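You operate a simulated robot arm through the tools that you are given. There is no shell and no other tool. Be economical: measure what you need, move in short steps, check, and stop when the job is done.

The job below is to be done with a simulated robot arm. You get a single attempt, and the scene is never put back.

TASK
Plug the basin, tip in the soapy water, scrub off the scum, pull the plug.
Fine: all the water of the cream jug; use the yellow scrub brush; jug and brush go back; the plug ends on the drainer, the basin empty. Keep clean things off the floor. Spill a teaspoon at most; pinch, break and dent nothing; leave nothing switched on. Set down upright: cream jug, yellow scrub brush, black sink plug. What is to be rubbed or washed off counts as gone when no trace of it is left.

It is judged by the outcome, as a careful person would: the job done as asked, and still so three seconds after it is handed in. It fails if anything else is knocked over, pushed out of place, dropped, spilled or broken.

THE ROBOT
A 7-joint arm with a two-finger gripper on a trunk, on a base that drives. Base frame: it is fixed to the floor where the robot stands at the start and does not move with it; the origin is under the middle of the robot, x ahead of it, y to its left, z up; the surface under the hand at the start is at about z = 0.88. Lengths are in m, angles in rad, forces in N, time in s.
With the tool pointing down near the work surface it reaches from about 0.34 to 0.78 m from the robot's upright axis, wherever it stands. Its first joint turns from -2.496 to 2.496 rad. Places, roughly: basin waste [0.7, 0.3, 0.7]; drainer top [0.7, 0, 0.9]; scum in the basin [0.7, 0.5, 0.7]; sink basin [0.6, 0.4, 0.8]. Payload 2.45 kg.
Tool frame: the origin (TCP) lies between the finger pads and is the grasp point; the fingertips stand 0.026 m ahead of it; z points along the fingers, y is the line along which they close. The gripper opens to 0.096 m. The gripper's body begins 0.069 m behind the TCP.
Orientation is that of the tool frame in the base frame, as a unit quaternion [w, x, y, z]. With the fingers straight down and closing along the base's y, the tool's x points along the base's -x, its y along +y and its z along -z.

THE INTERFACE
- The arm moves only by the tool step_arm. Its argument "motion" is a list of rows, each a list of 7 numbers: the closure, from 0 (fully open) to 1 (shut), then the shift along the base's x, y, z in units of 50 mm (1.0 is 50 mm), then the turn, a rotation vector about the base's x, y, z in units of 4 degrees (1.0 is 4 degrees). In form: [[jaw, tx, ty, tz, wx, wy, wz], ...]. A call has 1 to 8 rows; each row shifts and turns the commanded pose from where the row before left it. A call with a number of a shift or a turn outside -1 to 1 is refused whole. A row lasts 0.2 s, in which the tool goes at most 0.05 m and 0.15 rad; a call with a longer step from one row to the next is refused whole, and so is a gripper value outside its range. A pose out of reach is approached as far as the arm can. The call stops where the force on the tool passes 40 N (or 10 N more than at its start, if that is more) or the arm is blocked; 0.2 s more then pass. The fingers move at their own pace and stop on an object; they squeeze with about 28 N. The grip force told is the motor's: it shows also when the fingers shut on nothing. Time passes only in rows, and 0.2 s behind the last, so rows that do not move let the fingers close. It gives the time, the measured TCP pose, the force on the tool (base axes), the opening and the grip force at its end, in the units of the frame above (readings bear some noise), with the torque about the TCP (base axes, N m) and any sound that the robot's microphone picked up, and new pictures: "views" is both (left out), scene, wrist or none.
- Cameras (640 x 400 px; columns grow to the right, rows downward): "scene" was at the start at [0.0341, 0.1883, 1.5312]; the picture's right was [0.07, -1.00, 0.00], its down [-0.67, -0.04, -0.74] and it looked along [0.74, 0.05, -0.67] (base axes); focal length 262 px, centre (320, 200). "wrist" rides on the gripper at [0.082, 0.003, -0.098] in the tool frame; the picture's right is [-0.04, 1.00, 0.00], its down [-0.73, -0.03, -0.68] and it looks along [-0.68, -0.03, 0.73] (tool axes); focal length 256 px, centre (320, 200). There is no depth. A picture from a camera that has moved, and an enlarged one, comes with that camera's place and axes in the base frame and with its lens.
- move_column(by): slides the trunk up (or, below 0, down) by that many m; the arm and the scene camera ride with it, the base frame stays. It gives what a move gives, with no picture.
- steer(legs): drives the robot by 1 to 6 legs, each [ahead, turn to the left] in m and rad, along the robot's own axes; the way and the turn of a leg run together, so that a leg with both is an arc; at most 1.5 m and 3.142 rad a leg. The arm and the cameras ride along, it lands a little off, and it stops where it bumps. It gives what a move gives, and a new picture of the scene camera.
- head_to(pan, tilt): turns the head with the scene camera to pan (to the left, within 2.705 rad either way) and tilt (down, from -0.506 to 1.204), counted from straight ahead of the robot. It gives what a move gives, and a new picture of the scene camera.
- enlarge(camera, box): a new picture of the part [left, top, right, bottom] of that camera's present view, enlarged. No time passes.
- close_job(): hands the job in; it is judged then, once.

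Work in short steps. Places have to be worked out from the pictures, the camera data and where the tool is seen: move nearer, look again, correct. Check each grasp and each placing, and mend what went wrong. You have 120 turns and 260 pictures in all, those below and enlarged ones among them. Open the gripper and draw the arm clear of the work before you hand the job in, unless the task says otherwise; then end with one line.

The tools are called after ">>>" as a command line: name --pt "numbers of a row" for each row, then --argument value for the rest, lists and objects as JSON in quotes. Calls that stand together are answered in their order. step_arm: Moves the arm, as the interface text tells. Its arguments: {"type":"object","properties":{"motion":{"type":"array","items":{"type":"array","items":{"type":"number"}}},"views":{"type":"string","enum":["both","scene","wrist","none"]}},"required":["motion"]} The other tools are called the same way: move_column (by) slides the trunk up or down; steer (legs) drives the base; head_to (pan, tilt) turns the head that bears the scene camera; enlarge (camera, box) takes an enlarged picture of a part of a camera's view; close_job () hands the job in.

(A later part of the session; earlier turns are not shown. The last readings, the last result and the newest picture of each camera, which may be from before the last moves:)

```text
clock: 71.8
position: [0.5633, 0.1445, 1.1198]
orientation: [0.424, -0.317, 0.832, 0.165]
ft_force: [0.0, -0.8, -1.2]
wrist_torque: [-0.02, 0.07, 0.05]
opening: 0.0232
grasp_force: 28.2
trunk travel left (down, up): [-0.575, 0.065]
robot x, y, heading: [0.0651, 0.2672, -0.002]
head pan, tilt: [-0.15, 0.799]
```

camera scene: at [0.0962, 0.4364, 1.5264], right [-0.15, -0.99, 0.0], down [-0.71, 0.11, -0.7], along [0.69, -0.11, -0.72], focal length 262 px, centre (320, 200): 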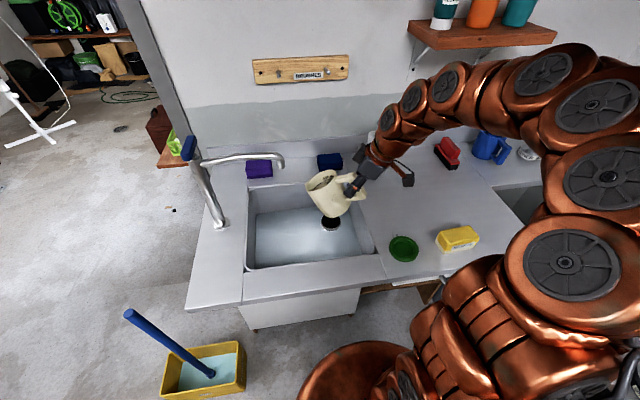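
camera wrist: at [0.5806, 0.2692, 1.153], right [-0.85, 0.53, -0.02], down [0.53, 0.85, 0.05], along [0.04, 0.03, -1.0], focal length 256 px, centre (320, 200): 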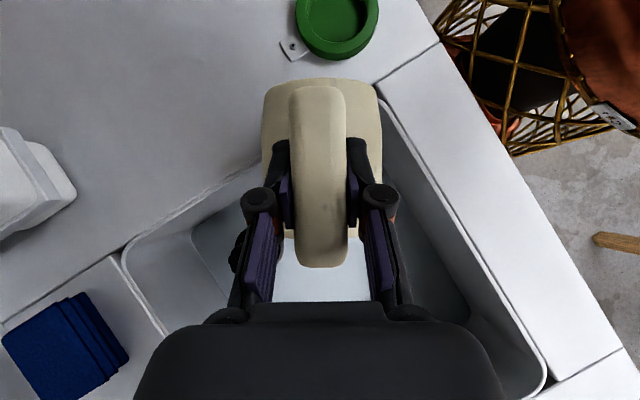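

>>> step_arm --pt "1 -0.05 -0.6 0 0 0 -1" --pt "1 -0.05 -0.6 0 0 0 -1" --pt "1 -0.05 -0.6 0 0 0 -1" --pt "1 -0.05 -0.6 0 0 0 -1" --pt "1 -0.05 -0.6 0 0 0 -1" --pt "1 -0.05 -0.6 0 0 0 -1" --pt "1 -0.05 -0.6 0 0 0 -1" --pt "1 -0.04 -0.6 0 0 0 -1" --views "none"

>>> step_arm --pt "1 0 -0.6 -0.4 0 0 -1" --pt "1 0 -0.5 -0.6 0 0 -1" --pt "1 0 -0.1 -0.6 0 0 -1" --pt "1 0 0 -0.6 0 0 -0.4" --pt "1 0 0 -0.5 0 0 0" --pt "1 0 0 -0.2 0 0 0" --pt "1 0 0 0 0 0 0" --views "both"

>>> enlarge --camera "scene" --box '[430, 150, 550, 240]'

```text
clock: 73.6
position: [0.5444, -0.0974, 1.1206]
orientation: [0.453, -0.075, 0.887, 0.04]
ft_force: [-0.4, 0.0, -1.1]
wrist_torque: [-0.05, 0.11, -0.04]
opening: 0.0232
grasp_force: 28.0
trunk travel left (down, up): [-0.575, 0.065]
robot x, y, heading: [0.0648, 0.2668, -0.006]
head pan, tilt: [-0.15, 0.799]
```

```text
clock: 75.2
position: [0.5444, -0.1565, 0.9746]
orientation: [0.455, 0.03, 0.89, -0.013]
ft_force: [0.6, -1.2, -1.8]
wrist_torque: [0.02, 0.06, -0.01]
opening: 0.0232
grasp_force: 28.3
trunk travel left (down, up): [-0.575, 0.065]
robot x, y, heading: [0.0633, 0.2659, -0.004]
head pan, tilt: [-0.15, 0.799]
camera scene: at [0.0961, 0.436, 1.5264], right [-0.15, -0.99, 0.0], down [-0.71, 0.11, -0.7], along [0.69, -0.11, -0.72], focal length 262 px, centre (320, 200)
camera wrist: at [0.418, -0.1456, 0.9667], right [0.09, 1.0, 0.04], down [-0.12, -0.03, 0.99], along [0.99, -0.09, 0.12], focal length 256 px, centre (320, 200)
```

scene: 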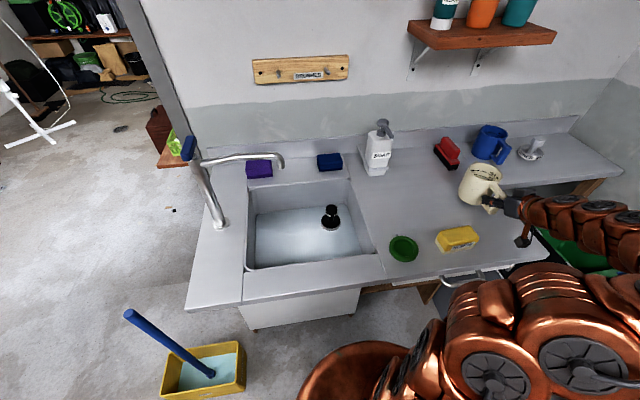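
wrist: 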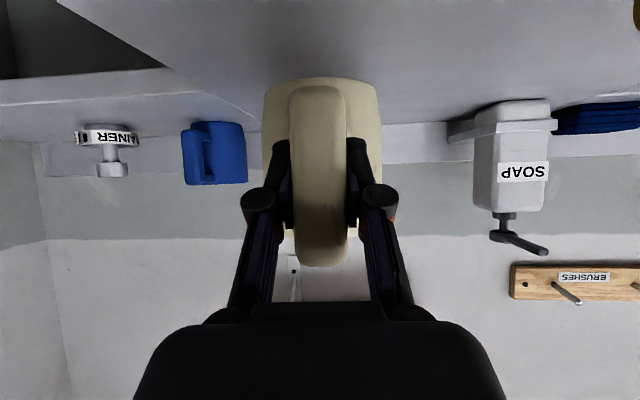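

```text
4.44 times, centred on (490, 195) of scene
camera zoom: at [0.0961, 0.436, 1.5264], right [-0.15, -0.99, 0.0], down [-0.71, 0.11, -0.7], along [0.69, -0.11, -0.72], focal length 1163 px, centre (-436, 222)
```

zoom: 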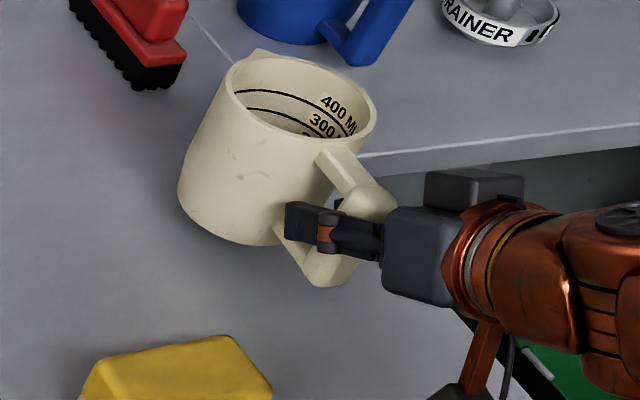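

Back over its starting spot. I lower gently onto the worktop.

>>> step_arm --pt "1 0 0 -0.3 0 0 0" --pt "1 0 0 -0.2 0 0 0" --pt "1 0 0 -0.05 0 0 0" --pt "1 0 0 -0.04 0 0 0" --pt "1 0 0 0 0 0 0" --views "none"

>>> enlarge --camera "scene" --box '[430, 150, 550, 240]'

```text
clock: 76.4
position: [0.5433, -0.1552, 0.9464]
orientation: [0.455, 0.029, 0.89, -0.013]
ft_force: [-2.4, 0.2, 9.5]
wrist_torque: [-0.09, -0.72, 0.03]
opening: 0.0232
grasp_force: 27.8
trunk travel left (down, up): [-0.575, 0.065]
robot x, y, heading: [0.0641, 0.2626, -0.001]
head pan, tilt: [-0.15, 0.799]
```

```text
4.44 times, centred on (490, 195) of scene
camera zoom: at [0.0954, 0.4364, 1.5265], right [-0.15, -0.99, 0.0], down [-0.71, 0.11, -0.7], along [0.69, -0.11, -0.72], focal length 1163 px, centre (-436, 222)
```

zoom: 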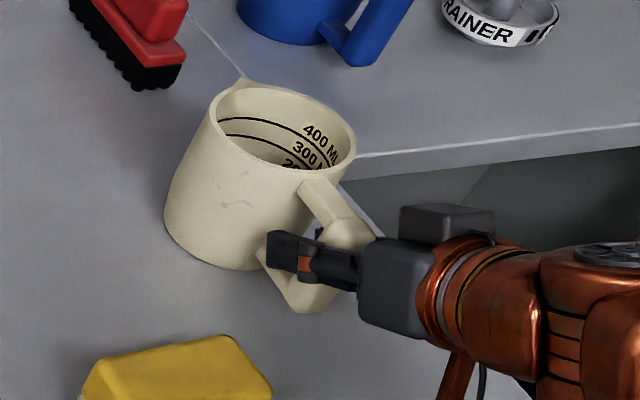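

It is resting on the worktop in the same place. I release and withdraw straight back.

>>> step_arm --pt "1 0 0 0.02 0 0 0" --pt "0 0 0 0 0 0 0" --pt "0 0 0 0 0 0 0" --pt "0 0 0 0 0 0 0" --pt "0 0 0 0 0 0 0" --pt "0 -0.5 0 0 0 0 0" --pt "0 -0.8 0.04 0 0 0 0" --pt "0 -0.8 0.04 0.2 0 0 0" --views "both"

```text
clock: 78.2
position: [0.4385, -0.1514, 0.9561]
orientation: [0.454, 0.028, 0.89, -0.012]
ft_force: [1.0, -0.2, 0.4]
wrist_torque: [0.0, 0.03, -0.01]
opening: 0.0959
grasp_force: 0.0
trunk travel left (down, up): [-0.575, 0.065]
robot x, y, heading: [0.0636, 0.2637, -0.005]
head pan, tilt: [-0.15, 0.799]
camera scene: at [0.0966, 0.4359, 1.5264], right [-0.15, -0.99, 0.0], down [-0.71, 0.11, -0.7], along [0.69, -0.11, -0.72], focal length 262 px, centre (320, 200)
camera wrist: at [0.3129, -0.1413, 0.9492], right [0.09, 1.0, 0.04], down [-0.12, -0.03, 0.99], along [0.99, -0.09, 0.12], focal length 256 px, centre (320, 200)
```

scene: 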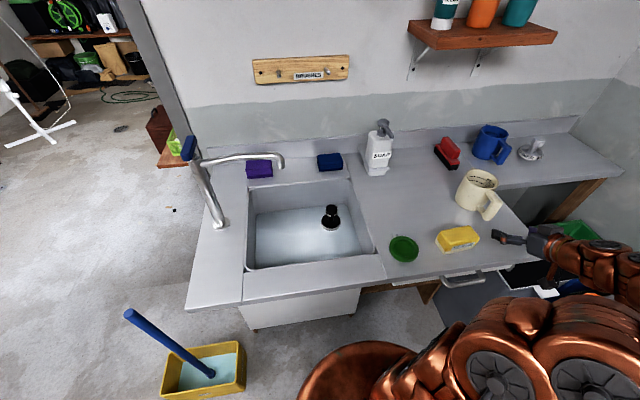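
wrist: 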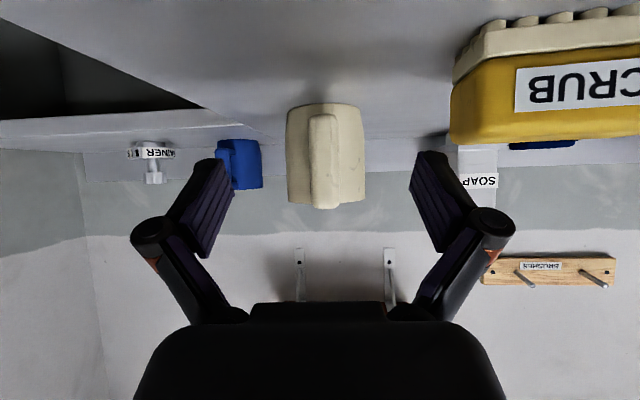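

The jug is back. Next the brush, at about (0.47,-0.018), long side along y, top z≈0.93. The spout overhangs the scum, so I'll hold the brush across its short side with the hand leaning about 32° toward -y. I rise and turn the tool to that attitude.

>>> step_arm --pt "0 0 0 0.9 0 0 0" --pt "0 0 0.1 0.9 0 0 0" --pt "0 0 0.1 0.9 0.5 0.5 -0.55" --pt "0 0 0.1 0.1 0.93 0.93 -1" --pt "0 0 0 0 0.93 0.93 -1" --pt "0 0 0 0 0.93 0.93 -1" --pt "0 0 0 0 0.93 0.93 -1" --pt "0 0 0 0 0.93 0.93 -1" --views "none"

>>> step_arm --pt "0 0 0 0 0.93 0.93 -1" --pt "0 0 0 0 0.93 0.93 -1" --pt "0 0 0 0 0.93 0.93 -1" --pt "0 0 0 0 0.93 0.93 -1" --pt "0 0 0 0 0.93 0.93 -1" --pt "0 0 0 0 0.93 0.93 -1" --pt "0 0 0 0 0.93 0.93 -1" --pt "0 0 0 0 0.93 0.93 -1" --views "both"

```text
clock: 80.0
position: [0.4379, -0.1368, 1.0946]
orientation: [0.265, 0.276, 0.922, 0.054]
ft_force: [0.2, 0.4, 1.1]
wrist_torque: [0.03, 0.0, 0.03]
opening: 0.0962
grasp_force: 0.1
trunk travel left (down, up): [-0.575, 0.065]
robot x, y, heading: [0.0618, 0.268, -0.005]
head pan, tilt: [-0.15, 0.799]
```

```text
clock: 81.8
position: [0.4389, -0.1372, 1.0957]
orientation: [-0.048, 0.576, 0.804, 0.138]
ft_force: [-0.8, 0.2, 0.1]
wrist_torque: [-0.01, -0.03, 0.0]
opening: 0.0959
grasp_force: 0.0
trunk travel left (down, up): [-0.575, 0.065]
robot x, y, heading: [0.0663, 0.2664, -0.002]
head pan, tilt: [-0.15, 0.799]
camera scene: at [0.0959, 0.4362, 1.5264], right [-0.15, -0.99, 0.0], down [-0.71, 0.11, -0.7], along [0.69, -0.11, -0.72], focal length 262 px, centre (320, 200)
camera wrist: at [0.4081, -0.0896, 1.2109], right [0.95, 0.26, 0.16], down [0.16, -0.87, 0.47], along [0.26, -0.42, -0.87], focal length 256 px, centre (320, 200)
```

scene: 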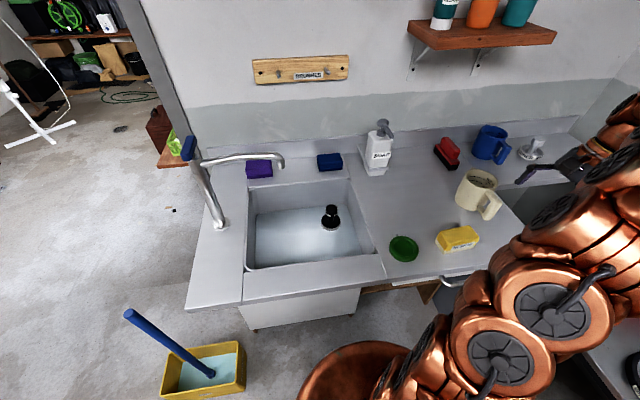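
wrist: 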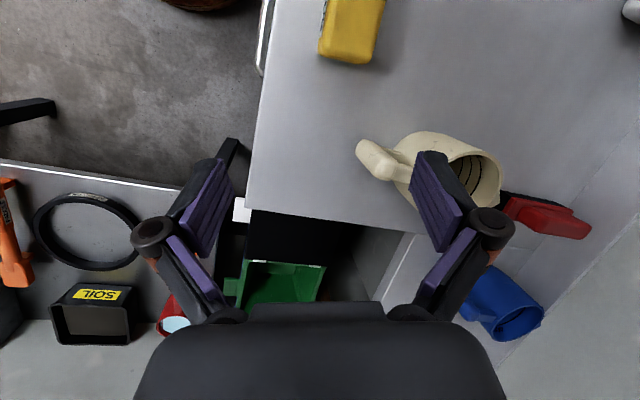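

Nearly there. I finish the turn (with +4° yaw for the brush) while moving over the brush.

>>> step_arm --pt "0 0.155 0.6 0 1 0.8 -0.74" --pt "0 0.155 0.6 0 1 0.8 -0.74" --pt "0 0.155 0.6 0 1 0.8 -0.74" --pt "0 0.155 0.6 0 1 0.8 -0.74" --pt "0 0 0 -0.7 0 0 0" --pt "0 0 0 0 0 0 0" --views "both"

>>> enlarge --camera "scene" --box '[380, 160, 520, 280]'

```text
clock: 83.2
position: [0.4703, -0.0162, 1.0623]
orientation: [-0.201, 0.654, 0.704, 0.187]
ft_force: [-0.3, 0.2, -0.1]
wrist_torque: [-0.03, 0.0, -0.05]
opening: 0.0962
grasp_force: 0.1
trunk travel left (down, up): [-0.575, 0.065]
robot x, y, heading: [0.0649, 0.2691, -0.002]
head pan, tilt: [-0.15, 0.799]
camera scene: at [0.0961, 0.4361, 1.5264], right [-0.15, -0.99, 0.0], down [-0.71, 0.11, -0.7], along [0.69, -0.11, -0.72], focal length 262 px, centre (320, 200)
camera wrist: at [0.4735, 0.0008, 1.1888], right [1.0, 0.04, -0.02], down [0.04, -0.98, 0.19], along [-0.01, -0.19, -0.98], focal length 256 px, centre (320, 200)
```

scene: 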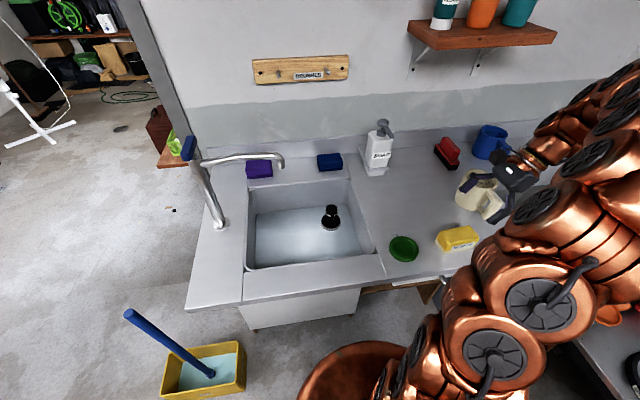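
wrist: 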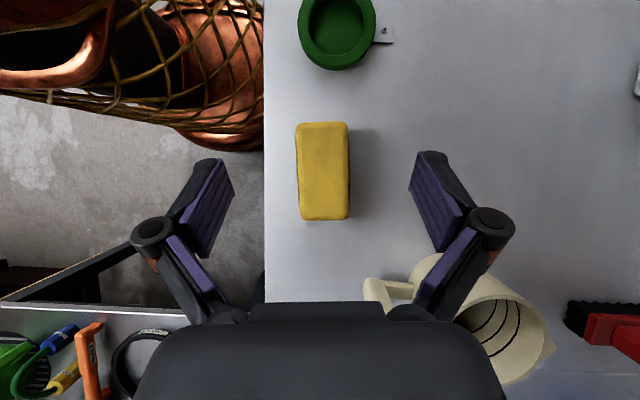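

```text
3.33 times, centred on (450, 220) of scene
camera zoom: at [0.0961, 0.4361, 1.5264], right [-0.15, -0.99, 0.0], down [-0.71, 0.11, -0.7], along [0.69, -0.11, -0.72], focal length 873 px, centre (-113, 133)
```

zoom: 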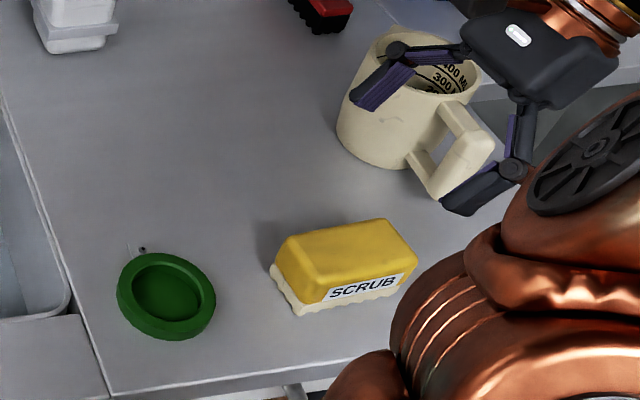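

The camera looks straight down on the brush, centred at (0.473,-0.0195) and aligned. I go down to z≈0.92 and close.

>>> step_arm --pt "0 0.04 -0.07 -0.9 0 0 0" --pt "0 0 0 -0.9 0 0 0" --pt "0 0 0 -0.7 0 0 0" --pt "0 0 0 -0.34 0 0 0" --pt "0 0 0 0 0 0 0" --views "wrist"

>>> enlarge --camera "scene" --box '[380, 160, 520, 280]'

```text
clock: 84.4
position: [0.4731, -0.0203, 0.92]
orientation: [-0.201, 0.655, 0.704, 0.188]
ft_force: [0.0, -0.1, 1.1]
wrist_torque: [-0.01, -0.03, 0.02]
opening: 0.0959
grasp_force: 0.0
trunk travel left (down, up): [-0.575, 0.065]
robot x, y, heading: [0.063, 0.2678, -0.004]
head pan, tilt: [-0.15, 0.799]
camera wrist: at [0.4761, -0.0041, 1.0465], right [1.0, 0.04, -0.02], down [0.04, -0.98, 0.19], along [-0.01, -0.19, -0.98], focal length 256 px, centre (320, 200)
```

wrist: 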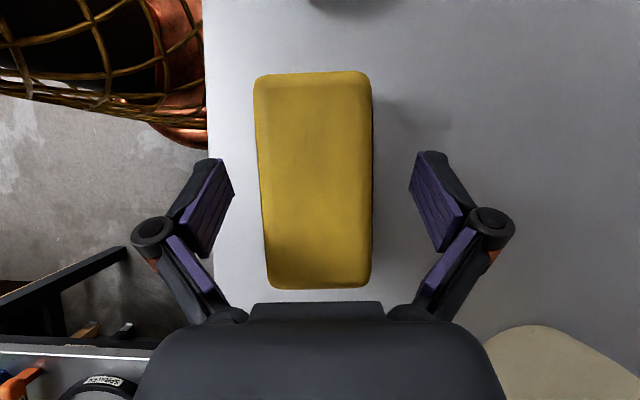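

```text
3.33 times, centred on (450, 220) of scene
camera zoom: at [0.0961, 0.436, 1.5264], right [-0.15, -0.99, 0.0], down [-0.71, 0.11, -0.7], along [0.69, -0.11, -0.72], focal length 873 px, centre (-113, 133)
```

zoom: 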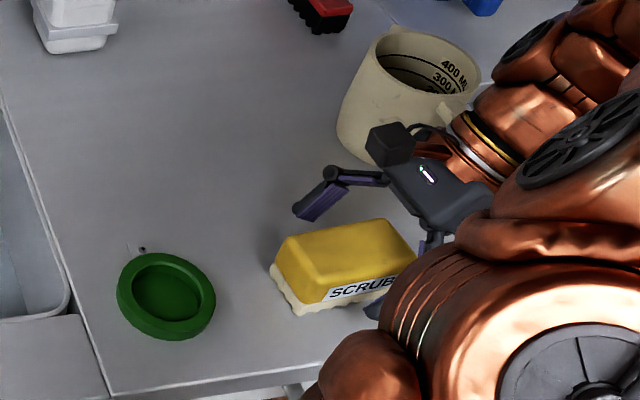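

>>> step_arm --pt "1 -0.03 0 0 0 0 0" --pt "1 0 0 0 0 0 0" --pt "1 0 0 0 0 0 0" --pt "1 0 0 0 0 0 0" --views "wrist"

```text
clock: 85.4
position: [0.4721, -0.0197, 0.9192]
orientation: [-0.201, 0.655, 0.704, 0.188]
ft_force: [-0.2, 0.3, 0.0]
wrist_torque: [0.0, 0.01, -0.03]
opening: 0.0513
grasp_force: 28.5
trunk travel left (down, up): [-0.575, 0.065]
robot x, y, heading: [0.0626, 0.2653, -0.006]
head pan, tilt: [-0.15, 0.799]
camera wrist: at [0.4743, -0.0041, 1.0468], right [1.0, 0.04, -0.02], down [0.04, -0.98, 0.19], along [-0.01, -0.19, -0.98], focal length 256 px, centre (320, 200)
```

wrist: 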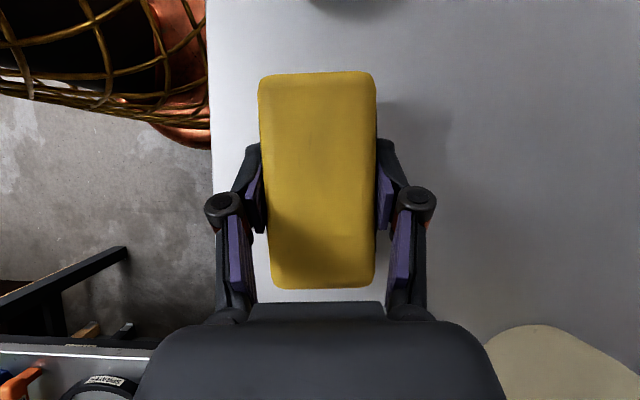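

Gripped (0.051). I lift and carry it over the basin, staying on the right of the spout.

>>> step_arm --pt "1 0 0 0.4 0 0 0" --pt "1 0 0 0.8 0 0 0" --pt "1 0 0.2 0.8 0 0 0" --pt "1 0.3 0.7 0.2 0 0 0" --pt "1 0.4 0.8 0 0 0 0" --pt "1 0.4 0.8 0 0 0 0" --pt "1 0.4 0.8 0 0 0 0" --pt "1 0.4 0.8 0 0 0 0" --views "none"

>>> step_arm --pt "1 0.4 0.8 0 0 0 0" --pt "1 0.45 0.8 0 0 0 0" --pt "1 0.45 0.8 0 0 0 0" --pt "1 0.4 0.7 0 0 0 0" --pt "1 0 0.2 0 0 0 0" --pt "1 0 0 0 0 0 0" --views "both"

```text
clock: 87.2
position: [0.5682, 0.1846, 1.0282]
orientation: [-0.201, 0.654, 0.704, 0.187]
ft_force: [0.0, 1.3, -1.3]
wrist_torque: [0.02, -0.01, 0.0]
opening: 0.0513
grasp_force: 28.1
trunk travel left (down, up): [-0.575, 0.065]
robot x, y, heading: [0.0666, 0.2656, -0.005]
head pan, tilt: [-0.15, 0.799]
```

```text
clock: 88.6
position: [0.6501, 0.3486, 1.0306]
orientation: [-0.201, 0.654, 0.704, 0.188]
ft_force: [0.1, -0.2, -1.3]
wrist_torque: [0.0, 0.0, -0.01]
opening: 0.0511
grasp_force: 27.8
trunk travel left (down, up): [-0.575, 0.065]
robot x, y, heading: [0.0655, 0.2685, -0.007]
head pan, tilt: [-0.15, 0.799]
camera scene: at [0.0962, 0.4363, 1.5264], right [-0.15, -0.99, 0.0], down [-0.71, 0.11, -0.7], along [0.69, -0.11, -0.72], focal length 262 px, centre (320, 200)
camera wrist: at [0.6536, 0.3656, 1.1572], right [1.0, 0.04, -0.02], down [0.04, -0.98, 0.19], along [-0.01, -0.19, -0.98], focal length 256 px, centre (320, 200)
```

scene: 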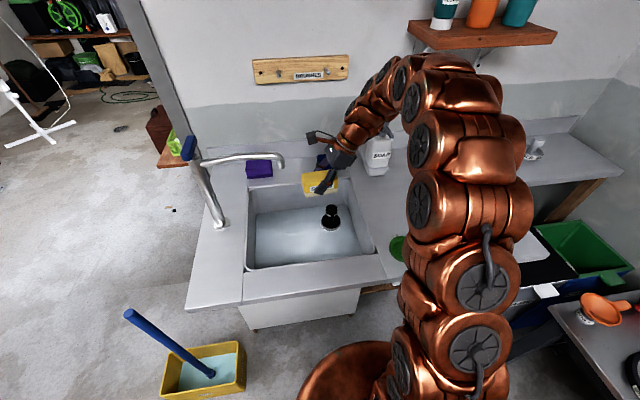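
wrist: 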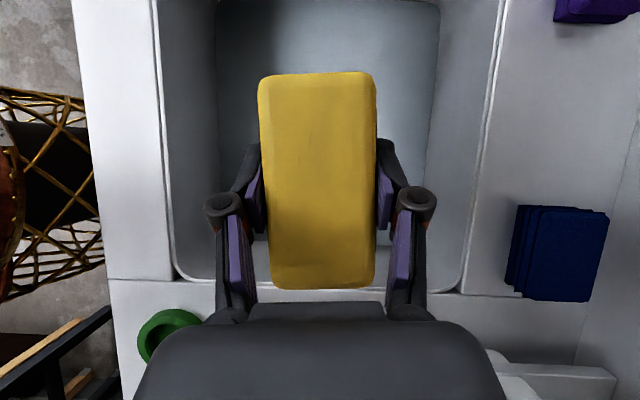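

Good. I descend into the basin at y≈0.38, then approach the floor gently.

>>> step_arm --pt "1 0 0.3 -0.8 0 0 0" --pt "1 0 0.3 -0.9 0 0 0" --pt "1 0 0 -0.9 0 0 0" --pt "1 0 0 -0.9 0 0 0" --pt "1 0 0 -0.8 0 0 0" --pt "1 0 0 -0.3 0 0 0" --pt "1 0 0 0 0 0 0" --views "scene"

>>> enlarge --camera "scene" --box '[220, 130, 400, 280]'

```text
clock: 90.2
position: [0.6513, 0.3798, 0.8013]
orientation: [-0.2, 0.655, 0.705, 0.187]
ft_force: [-0.3, -0.5, -1.2]
wrist_torque: [0.01, 0.01, 0.01]
opening: 0.0514
grasp_force: 28.0
trunk travel left (down, up): [-0.575, 0.065]
robot x, y, heading: [0.0639, 0.2646, -0.007]
head pan, tilt: [-0.15, 0.799]
camera scene: at [0.0962, 0.4363, 1.5264], right [-0.15, -0.99, 0.0], down [-0.71, 0.11, -0.7], along [0.69, -0.11, -0.72], focal length 262 px, centre (320, 200)
```

scene: 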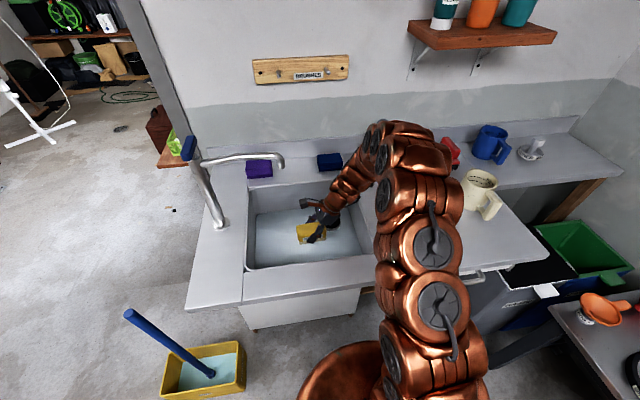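

```text
2.67 times, centred on (310, 205) of scene
camera zoom: at [0.0962, 0.4363, 1.5264], right [-0.15, -0.99, 0.0], down [-0.71, 0.11, -0.7], along [0.69, -0.11, -0.72], focal length 698 px, centre (347, 187)
```

zoom: 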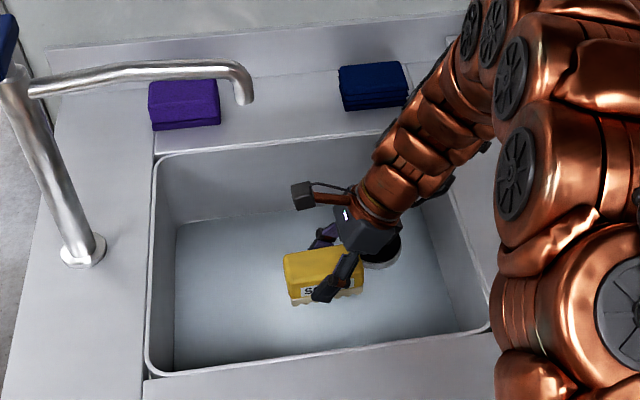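

The brush is near the floor. I move away from the plug to y≈0.42 and then lower until the bristles touch.

>>> step_arm --pt "1 0 0.5 0 0 0 0" --pt "1 0 0.4 0 0 0 0" --pt "1 0 0 -0.2 0 0 0" --pt "1 0 0 -0.1 0 0 0" --pt "1 0 0 -0.08 0 0 0" --pt "1 0 0 0 0 0 0" --views "none"

```text
clock: 91.6
position: [0.6509, 0.4244, 0.7806]
orientation: [-0.201, 0.655, 0.704, 0.187]
ft_force: [-0.5, 0.0, -0.7]
wrist_torque: [0.04, -0.02, 0.0]
opening: 0.0513
grasp_force: 28.0
trunk travel left (down, up): [-0.575, 0.065]
robot x, y, heading: [0.0684, 0.2629, 0.002]
head pan, tilt: [-0.15, 0.799]
```

>>> step_arm --pt "1 0 0 -0.08 0 0 0" --pt "1 0 0 -0.08 0 0 0" --pt "1 0 0 0 0 0 0" --views "none"

```text
clock: 92.4
position: [0.6521, 0.4251, 0.7734]
orientation: [-0.201, 0.654, 0.704, 0.189]
ft_force: [2.8, 2.8, 17.9]
wrist_torque: [0.34, -0.03, -0.04]
opening: 0.0512
grasp_force: 28.1
trunk travel left (down, up): [-0.575, 0.065]
robot x, y, heading: [0.0667, 0.2636, -0.002]
head pan, tilt: [-0.15, 0.799]
```

Bristles are on the floor at about 18 N. I start scrubbing strokes over the scum area.

>>> step_arm --pt "1 0 0.5 0 0 0 0" --pt "1 0 0.5 0 0 0 0" --pt "1 0 0.3 0 0 0 0" --pt "1 0.3 -0.5 0 0 0 0" --pt "1 0.2 -0.5 0 0 0 0" --pt "1 0 0.5 0 0 0 0" --pt "1 0 0.5 0 0 0 0" --pt "1 0 0 0 0 0 0" --views "scene"

>>> enlarge --camera "scene" --box '[220, 130, 400, 280]'

```text
clock: 94.2
position: [0.6742, 0.4904, 0.7721]
orientation: [-0.201, 0.654, 0.705, 0.188]
ft_force: [-0.1, -0.3, 8.5]
wrist_torque: [0.26, 0.12, 0.16]
opening: 0.0513
grasp_force: 27.8
trunk travel left (down, up): [-0.575, 0.065]
robot x, y, heading: [0.0674, 0.2676, -0.005]
head pan, tilt: [-0.15, 0.799]
camera scene: at [0.0957, 0.4361, 1.5264], right [-0.15, -0.99, 0.0], down [-0.71, 0.11, -0.7], along [0.69, -0.11, -0.72], focal length 262 px, centre (320, 200)
```

scene: 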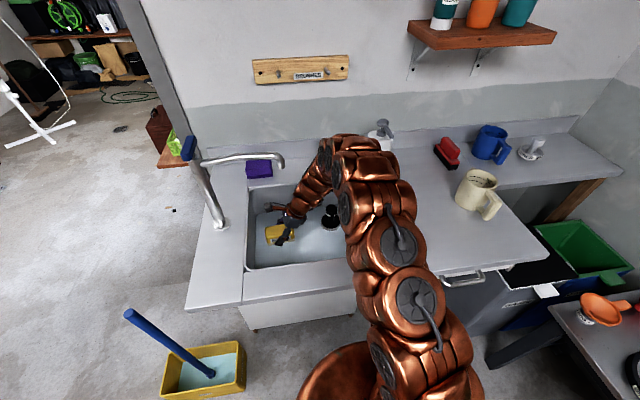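

```text
2.67 times, centred on (310, 205) of scene
camera zoom: at [0.0957, 0.4361, 1.5264], right [-0.15, -0.99, 0.0], down [-0.71, 0.11, -0.7], along [0.69, -0.11, -0.72], focal length 698 px, centre (347, 187)
```

zoom: 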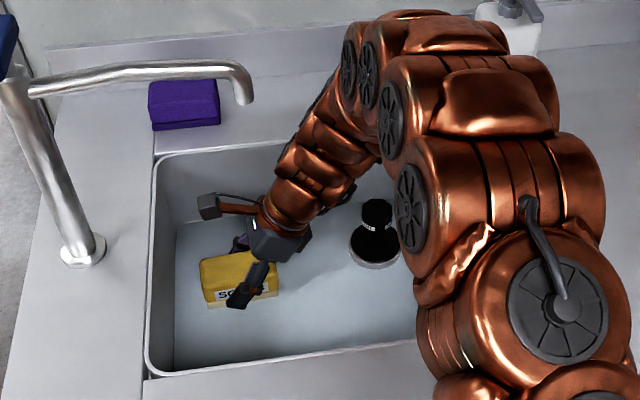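

The water hides the scum, so I scrub systematically with several back-and-forth passes at different x.

>>> step_arm --pt "1 0 -0.6 -0.04 0 0 0" --pt "1 0 -0.6 0 0 0 0" --pt "1 0 -0.3 0 0 0 0" --pt "1 -0.4 0.5 0 0 0 0" --pt "1 0 0.6 0 0 0 0" --pt "1 0 0.4 0 0 0 0" --pt "1 -0.4 -0.5 0 0 0 0" --pt "1 0 -0.6 0 0 0 0" --views "none"

>>> step_arm --pt "1 0 -0.4 0 0 0 0" --pt "1 -0.2 0.5 0 0 0 0" --pt "1 0 0.6 0 0 0 0" --pt "1 0 0.4 0 0 0 0" --pt "1 0.4 -0.5 0 0 0 0" --pt "1 0 -0.6 0 0 0 0" --pt "1 0 -0.4 0 0 0 0" --pt "1 0.4 0.5 0 0 0 0" --views "scene"

>>> enlarge --camera "scene" --box '[220, 130, 400, 280]'

```text
clock: 96.0
position: [0.6353, 0.4349, 0.7713]
orientation: [-0.201, 0.654, 0.705, 0.187]
ft_force: [-0.6, 0.8, 0.0]
wrist_torque: [-0.02, 0.02, -0.02]
opening: 0.051
grasp_force: 28.2
trunk travel left (down, up): [-0.575, 0.065]
robot x, y, heading: [0.0641, 0.2631, -0.004]
head pan, tilt: [-0.15, 0.799]
```

```text
clock: 97.8
position: [0.6655, 0.4391, 0.77]
orientation: [-0.203, 0.654, 0.704, 0.187]
ft_force: [-0.5, 0.1, -1.1]
wrist_torque: [0.04, 0.0, 0.01]
opening: 0.0514
grasp_force: 28.0
trunk travel left (down, up): [-0.575, 0.065]
robot x, y, heading: [0.0599, 0.2646, -0.009]
head pan, tilt: [-0.15, 0.799]
camera scene: at [0.0962, 0.436, 1.5264], right [-0.15, -0.99, 0.0], down [-0.71, 0.11, -0.7], along [0.69, -0.11, -0.72], focal length 262 px, centre (320, 200)
```

scene: 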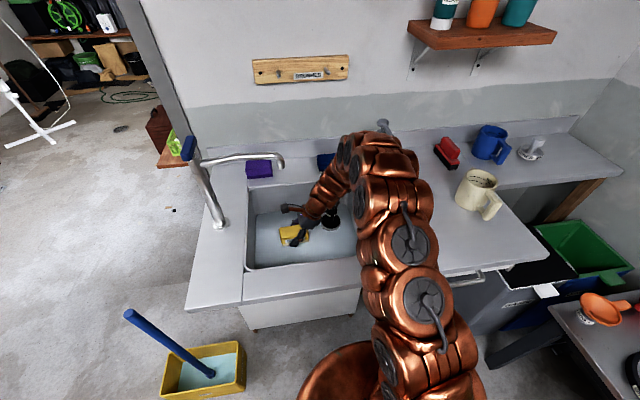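

```text
2.67 times, centred on (310, 205) of scene
camera zoom: at [0.0962, 0.436, 1.5264], right [-0.15, -0.99, 0.0], down [-0.71, 0.11, -0.7], along [0.69, -0.11, -0.72], focal length 698 px, centre (347, 187)
```

zoom: 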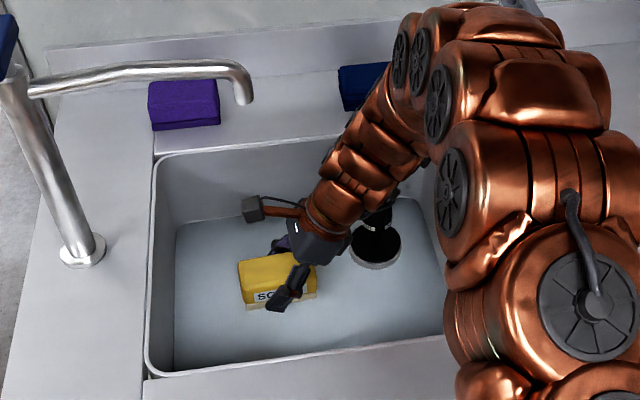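

Contact force has faded, so the brush moved slightly in the grip. I lower a few mm to press again.

>>> step_arm --pt "1 0 0 -0.04 0 0 0" --pt "1 0 0 -0.03 0 0 0" --pt "1 0 0 0 0 0 0" --views "none"

```text
clock: 98.6
position: [0.6664, 0.4397, 0.7678]
orientation: [-0.2, 0.654, 0.704, 0.189]
ft_force: [-1.0, -0.1, 17.8]
wrist_torque: [0.42, 0.01, -0.02]
opening: 0.0511
grasp_force: 27.8
trunk travel left (down, up): [-0.575, 0.065]
robot x, y, heading: [0.0609, 0.267, -0.005]
head pan, tilt: [-0.15, 0.799]
```

>>> step_arm --pt "1 0 0.4 0 0.4 0 0" --pt "1 0 0.5 0 0 0 0" --pt "1 0 0.3 0 0 0 0" --pt "1 0.2 -0.5 0 0 0 0" --pt "1 0 -0.6 0 0 0 0" --pt "1 0 -0.4 0 0 0 0" --pt "1 -0.4 0.5 0 0 0 0" --pt "1 0 0.6 0 0 0 0" --views "none"

>>> step_arm --pt "1 0 0.4 -0.02 0 0 0" --pt "1 -0.4 -0.5 0 0 0 0" --pt "1 0 -0.6 0 0 0 0" --pt "1 0 -0.4 0 0 0 0" --pt "1 -0.3 0.5 0 0 0 0" --pt "1 0 0.6 0 0 0 0" --pt "1 0 0.4 0 0 0 0" --pt "1 0.5 -0.5 0 0 0 0" --views "none"

```text
clock: 100.4
position: [0.6546, 0.4788, 0.7664]
orientation: [-0.21, 0.652, 0.702, 0.197]
ft_force: [-1.1, -3.3, 8.4]
wrist_torque: [-0.31, 0.24, 0.03]
opening: 0.0508
grasp_force: 27.9
trunk travel left (down, up): [-0.575, 0.065]
robot x, y, heading: [0.0643, 0.2669, -0.003]
head pan, tilt: [-0.15, 0.799]
```

```text
clock: 101.8
position: [0.6206, 0.4749, 0.7678]
orientation: [-0.209, 0.652, 0.701, 0.198]
ft_force: [-0.6, 5.7, 11.5]
wrist_torque: [0.23, 0.41, -0.26]
opening: 0.0508
grasp_force: 27.9
trunk travel left (down, up): [-0.575, 0.065]
robot x, y, heading: [0.0632, 0.2662, -0.007]
head pan, tilt: [-0.15, 0.799]
stopped in row 7: the force on the tool passed its limit at 56 N (the readings are from after the stop); the commanded pose is now the measured one
```

A force stop on that stroke. I lift a little, move aside, and look at the basin and at the brush.

>>> step_arm --pt "1 0.2 -0.3 0.3 0 0 0" --pt "1 0.2 -0.5 0.6 0 0 0" --pt "1 0 -0.8 0.5 0 0 0" --pt "1 0 -0.5 0.6 0 0 0" --pt "1 0 0 0.9 0 0 0" --pt "1 0 0 0 0 0 0" --views "both"

>>> enlarge --camera "scene" --box '[220, 130, 400, 280]'

```text
clock: 103.2
position: [0.6427, 0.3693, 0.9116]
orientation: [-0.208, 0.652, 0.701, 0.197]
ft_force: [-0.5, -1.0, -1.1]
wrist_torque: [0.01, -0.02, 0.02]
opening: 0.0507
grasp_force: 28.5
trunk travel left (down, up): [-0.575, 0.065]
robot x, y, heading: [0.0627, 0.267, -0.006]
head pan, tilt: [-0.15, 0.799]
camera scene: at [0.0964, 0.4361, 1.5263], right [-0.16, -0.99, 0.0], down [-0.71, 0.11, -0.7], along [0.69, -0.11, -0.72], focal length 262 px, centre (320, 200)
camera wrist: at [0.6449, 0.3827, 1.0388], right [1.0, 0.04, -0.02], down [0.04, -0.99, 0.16], along [-0.01, -0.16, -0.99], focal length 256 px, centre (320, 200)
```

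scene: 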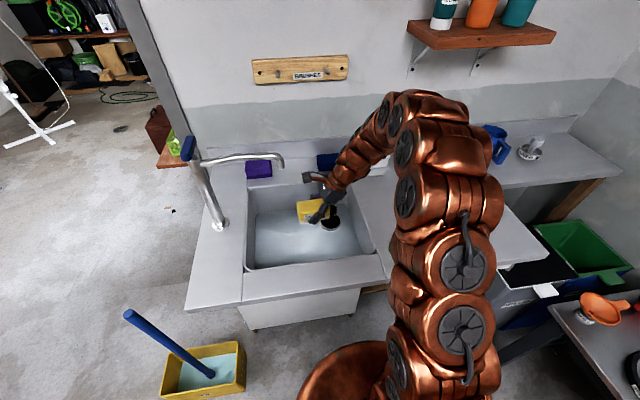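
wrist: 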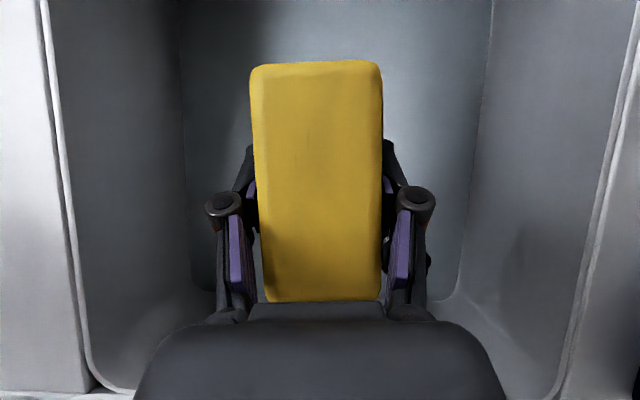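

```text
2.67 times, centred on (310, 205) of scene
camera zoom: at [0.0964, 0.4361, 1.5263], right [-0.16, -0.99, 0.0], down [-0.71, 0.11, -0.7], along [0.69, -0.11, -0.72], focal length 698 px, centre (347, 187)
```

zoom: 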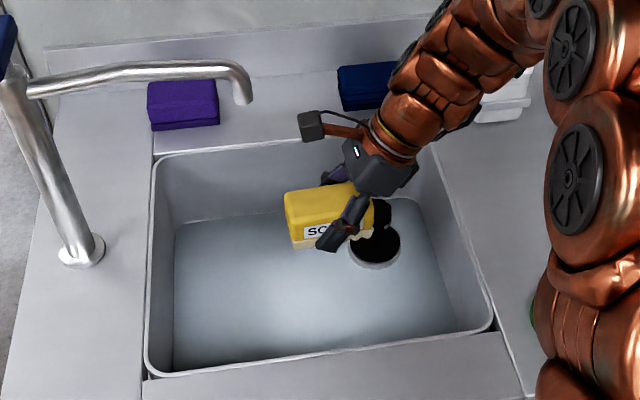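

>>> enlarge --camera "scene" --box '[250, 205, 350, 268]'

```text
6.35 times, centred on (300, 236) of scene
camera zoom: at [0.0964, 0.4361, 1.5263], right [-0.16, -0.99, 0.0], down [-0.71, 0.11, -0.7], along [0.69, -0.11, -0.72], focal length 1662 px, centre (447, -32)
```

zoom: 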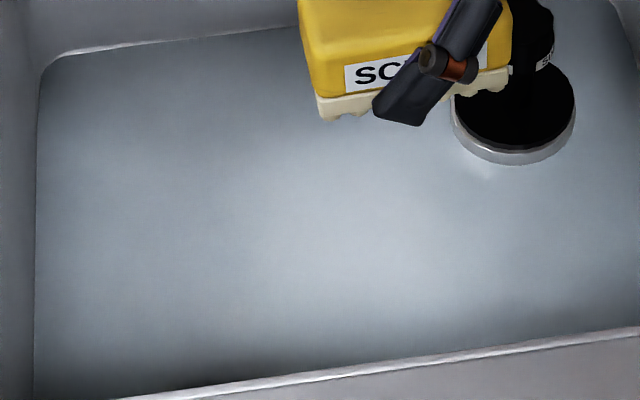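

The floor shows no scum, but the cloudy water might hide it. I do another full set of strokes with verified pressure, covering x≈0.635–0.69.

>>> step_arm --pt "1 0.3 0.6 -0.6 0 0 0" --pt "1 0.3 0.5 -0.8 0 0 0" --pt "1 0.1 0 -0.8 0 0 0" --pt "1 0 0 -0.5 0 0 0" --pt "1 0 0 -0.12 0 0 0" --pt "1 0 0 -0.08 0 0 0" --pt "1 0 0 0 0 0 0" --views "none"

```text
clock: 104.8
position: [0.6769, 0.4248, 0.7665]
orientation: [-0.209, 0.652, 0.701, 0.199]
ft_force: [2.2, -0.1, 11.4]
wrist_torque: [-0.01, 0.35, 0.03]
opening: 0.0505
grasp_force: 28.4
trunk travel left (down, up): [-0.575, 0.065]
robot x, y, heading: [0.064, 0.266, -0.005]
head pan, tilt: [-0.15, 0.799]
```

>>> step_arm --pt "1 0.2 0.4 -0.02 0 0.4 0" --pt "1 0 0.5 0 0 0 0" --pt "1 0 0.4 0 0 0 0" --pt "1 -0.3 -0.5 0 0 0 0" --pt "1 0 -0.5 0 0 0 0" --pt "1 0 -0.3 0 0 0 0" --pt "1 -0.3 0.4 0 0 0 0" --pt "1 0 0.5 0 0 0 0" --views "none"

>>> step_arm --pt "1 0 0.4 0 0 0 0" --pt "1 -0.3 -0.5 0 0 0 0" --pt "1 0 -0.5 0 0 0 0" --pt "1 0.3 0.4 0 0 0 0" --pt "1 0 0.5 0 0 0 0" --pt "1 0.3 -0.4 0 0 0 0" --pt "1 0.2 -0.5 0 0 0 0" --pt "1 0 0.4 0 0 0 0" --views "none"

```text
clock: 105.3
position: [0.686, 0.4483, 0.767]
orientation: [-0.218, 0.655, 0.698, 0.192]
ft_force: [-5.6, 2.2, 19.3]
wrist_torque: [-0.17, -0.41, 0.01]
opening: 0.0505
grasp_force: 28.3
trunk travel left (down, up): [-0.575, 0.065]
robot x, y, heading: [0.0654, 0.2633, -0.008]
head pan, tilt: [-0.15, 0.799]
stopped in row 2: the force on the tool passed its limit at 49 N (the readings are from after the stop); the commanded pose is now the measured one
```

```text
clock: 106.3
position: [0.6815, 0.4281, 0.7686]
orientation: [-0.218, 0.655, 0.698, 0.19]
ft_force: [-4.7, 0.4, 18.0]
wrist_torque: [-0.13, -0.46, 0.03]
opening: 0.0505
grasp_force: 28.2
trunk travel left (down, up): [-0.575, 0.065]
robot x, y, heading: [0.0638, 0.2639, -0.009]
head pan, tilt: [-0.15, 0.799]
stopped in row 4: the force on the tool passed its limit at 50 N (the readings are from after the stop); the commanded pose is now the measured one
```

Pressing too hard now. I ease up 1 mm, undo most of the roll, and continue with lighter strokes.

>>> step_arm --pt "1 0 0 0.02 0 -0.2 0" --pt "1 0 0.3 0 0 0 0" --pt "1 0 0.4 0 0 0 0" --pt "1 0 0.4 0 0 0 0" --pt "1 -0.2 -0.4 0 0 0 0" --pt "1 0 -0.4 0 0 0 0" --pt "1 0 -0.3 0 0 0 0" --pt "1 -0.2 0.3 0 0 0 0" --views "none"

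>>> step_arm --pt "1 0 0.4 0 0 0 0" --pt "1 0 0.4 0 0 0 0" --pt "1 -0.3 -0.4 0 0 0 0" --pt "1 0 -0.4 0 0 0 0" --pt "1 0 -0.3 0 0 0 0" --pt "1 -0.2 0.3 0 0 0 0" --pt "1 0 0.4 0 0 0 0" --pt "1 0 0.3 0 0 0 0" --views "none"

```text
clock: 108.1
position: [0.6607, 0.4414, 0.7671]
orientation: [-0.214, 0.655, 0.698, 0.194]
ft_force: [2.7, -6.5, 13.8]
wrist_torque: [-0.21, -0.53, -0.24]
opening: 0.0507
grasp_force: 28.2
trunk travel left (down, up): [-0.575, 0.065]
robot x, y, heading: [0.0612, 0.2651, -0.012]
head pan, tilt: [-0.15, 0.799]
```

```text
clock: 109.9
position: [0.6377, 0.4787, 0.7659]
orientation: [-0.214, 0.655, 0.699, 0.193]
ft_force: [-0.9, -4.1, 6.2]
wrist_torque: [-0.07, -0.21, -0.08]
opening: 0.0505
grasp_force: 28.2
trunk travel left (down, up): [-0.575, 0.065]
robot x, y, heading: [0.0653, 0.266, -0.01]
head pan, tilt: [-0.15, 0.799]
```

Steady contact. One more pass back across, then lift.

>>> step_arm --pt "1 0.2 -0.4 -0.01 0 0 0" --pt "1 0 -0.5 0 0 0 0" --pt "1 0 -0.4 0 0 0 0" --pt "1 0.3 0.5 0 0 0 0" --pt "1 0 0.5 0 0 0 0" --pt "1 0 0.4 0 0 0 0" --pt "1 0.3 -0.5 0 0 0 0" --pt "1 0 -0.5 0 0 0 0" --views "none"

>>> step_arm --pt "1 0 -0.4 0 0 0 0" --pt "1 0.2 0.5 0 0 0 0" --pt "1 0 0.5 0 0 0 0" --pt "1 0 0.2 0 0 0 0" --pt "1 -0.5 -0.5 0 0 0 0" --pt "1 -0.3 -0.5 0 0 0 0" --pt "1 0 0 0.3 0 0 0" --pt "1 0 -0.5 0.5 0 0 0" --views "none"

```text
clock: 111.0
position: [0.6616, 0.4396, 0.7681]
orientation: [-0.213, 0.655, 0.698, 0.194]
ft_force: [-2.6, 5.4, 13.3]
wrist_torque: [0.11, -0.37, 0.15]
opening: 0.0505
grasp_force: 28.3
trunk travel left (down, up): [-0.575, 0.065]
robot x, y, heading: [0.0636, 0.2639, -0.005]
head pan, tilt: [-0.15, 0.799]
stopped in row 5: the force on the tool passed its limit at 43 N (the readings are from after the stop); the commanded pose is now the measured one
```

```text
clock: 112.8
position: [0.6323, 0.4033, 0.8064]
orientation: [-0.212, 0.656, 0.698, 0.194]
ft_force: [0.7, 0.2, -1.5]
wrist_torque: [0.01, 0.01, -0.03]
opening: 0.0505
grasp_force: 28.0
trunk travel left (down, up): [-0.575, 0.065]
robot x, y, heading: [0.0624, 0.2648, -0.012]
head pan, tilt: [-0.15, 0.799]
```

Now I raise the brush and check how it sits in the fingers before returning it.

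>>> step_arm --pt "1 0 -0.5 0.8 0 0 0" --pt "1 0 -0.5 0.9 0 0 0" --pt "1 0 -0.5 0.9 0 0 0" --pt "1 0 -0.3 0.9 0 0 0" --pt "1 0 0 0.9 0 0 0" --pt "1 0 0 0 0 0 0" --views "both"

>>> enlarge --camera "scene" --box '[270, 130, 390, 220]'

>>> enlarge --camera "scene" --box '[240, 190, 360, 270]'

```text
refused: row 2 steps farther than a row can; nothing moved
```

```text
4.44 times, centred on (330, 175) of scene
camera zoom: at [0.0968, 0.4364, 1.5263], right [-0.16, -0.99, 0.0], down [-0.71, 0.11, -0.7], along [0.69, -0.11, -0.72], focal length 1163 px, centre (276, 311)
```

zoom: 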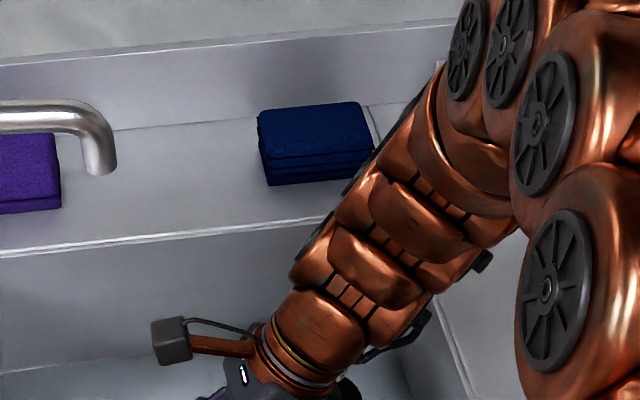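

```text
5.00 times, centred on (300, 230) of scene
camera zoom: at [0.0968, 0.4364, 1.5263], right [-0.16, -0.99, 0.0], down [-0.71, 0.11, -0.7], along [0.69, -0.11, -0.72], focal length 1309 px, centre (420, 50)
```

zoom: 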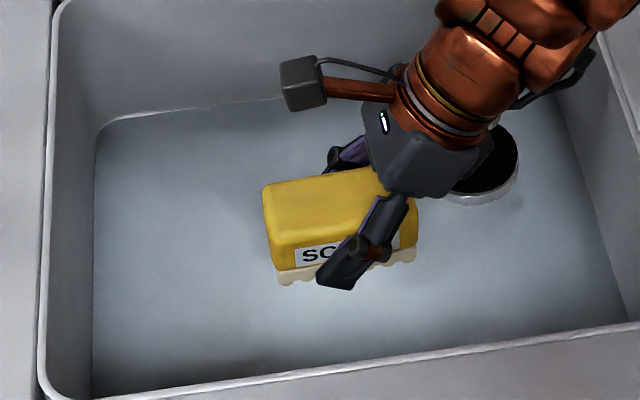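

Basin looks clean through the water. I raise straight up (letting it drip), then move back.

>>> step_arm --pt "1 0 0 0.8 0 0 0" --pt "1 0 0 0.9 0 0 0" --pt "1 0 -0.3 0.9 0 0 0" --pt "1 0 -0.3 0.9 0 0 0" --pt "1 0 -0.3 0.9 0 0 0" --pt "1 0 0 0 0 0 0" --pt "1 0 0 0 0 0 0" --pt "1 0 0 0 0 0 0" --views "both"

>>> enlarge --camera "scene" --box '[270, 140, 390, 220]'

```text
clock: 114.6
position: [0.6309, 0.3584, 1.0254]
orientation: [-0.212, 0.656, 0.698, 0.194]
ft_force: [-0.4, -0.2, -1.3]
wrist_torque: [-0.03, 0.03, 0.0]
opening: 0.0505
grasp_force: 28.0
trunk travel left (down, up): [-0.575, 0.065]
robot x, y, heading: [0.0643, 0.2637, -0.015]
head pan, tilt: [-0.15, 0.799]
camera scene: at [0.0966, 0.436, 1.5264], right [-0.16, -0.99, 0.0], down [-0.71, 0.11, -0.7], along [0.69, -0.11, -0.72], focal length 262 px, centre (320, 200)
camera wrist: at [0.6356, 0.3711, 1.1536], right [1.0, 0.03, -0.03], down [0.03, -0.99, 0.16], along [-0.02, -0.16, -0.99], focal length 256 px, centre (320, 200)
```

scene: 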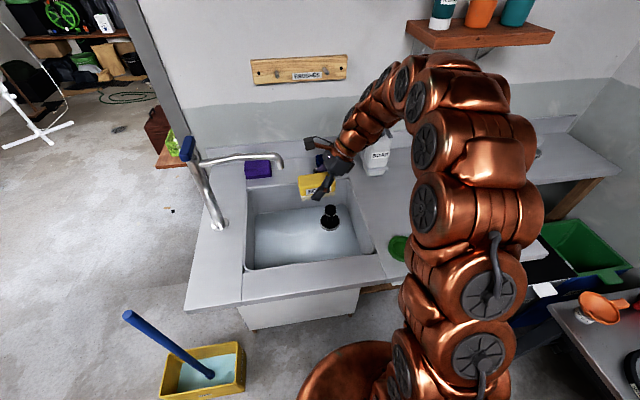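
wrist: 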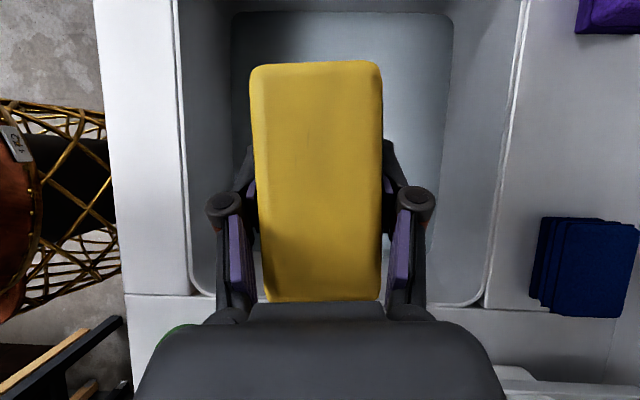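

```text
5.00 times, centred on (330, 180) of scene
camera zoom: at [0.0966, 0.436, 1.5264], right [-0.16, -0.99, 0.0], down [-0.71, 0.11, -0.7], along [0.69, -0.11, -0.72], focal length 1309 px, centre (270, 300)
```

zoom: 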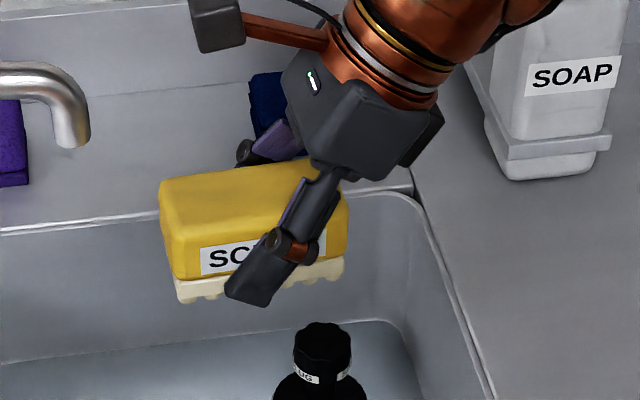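

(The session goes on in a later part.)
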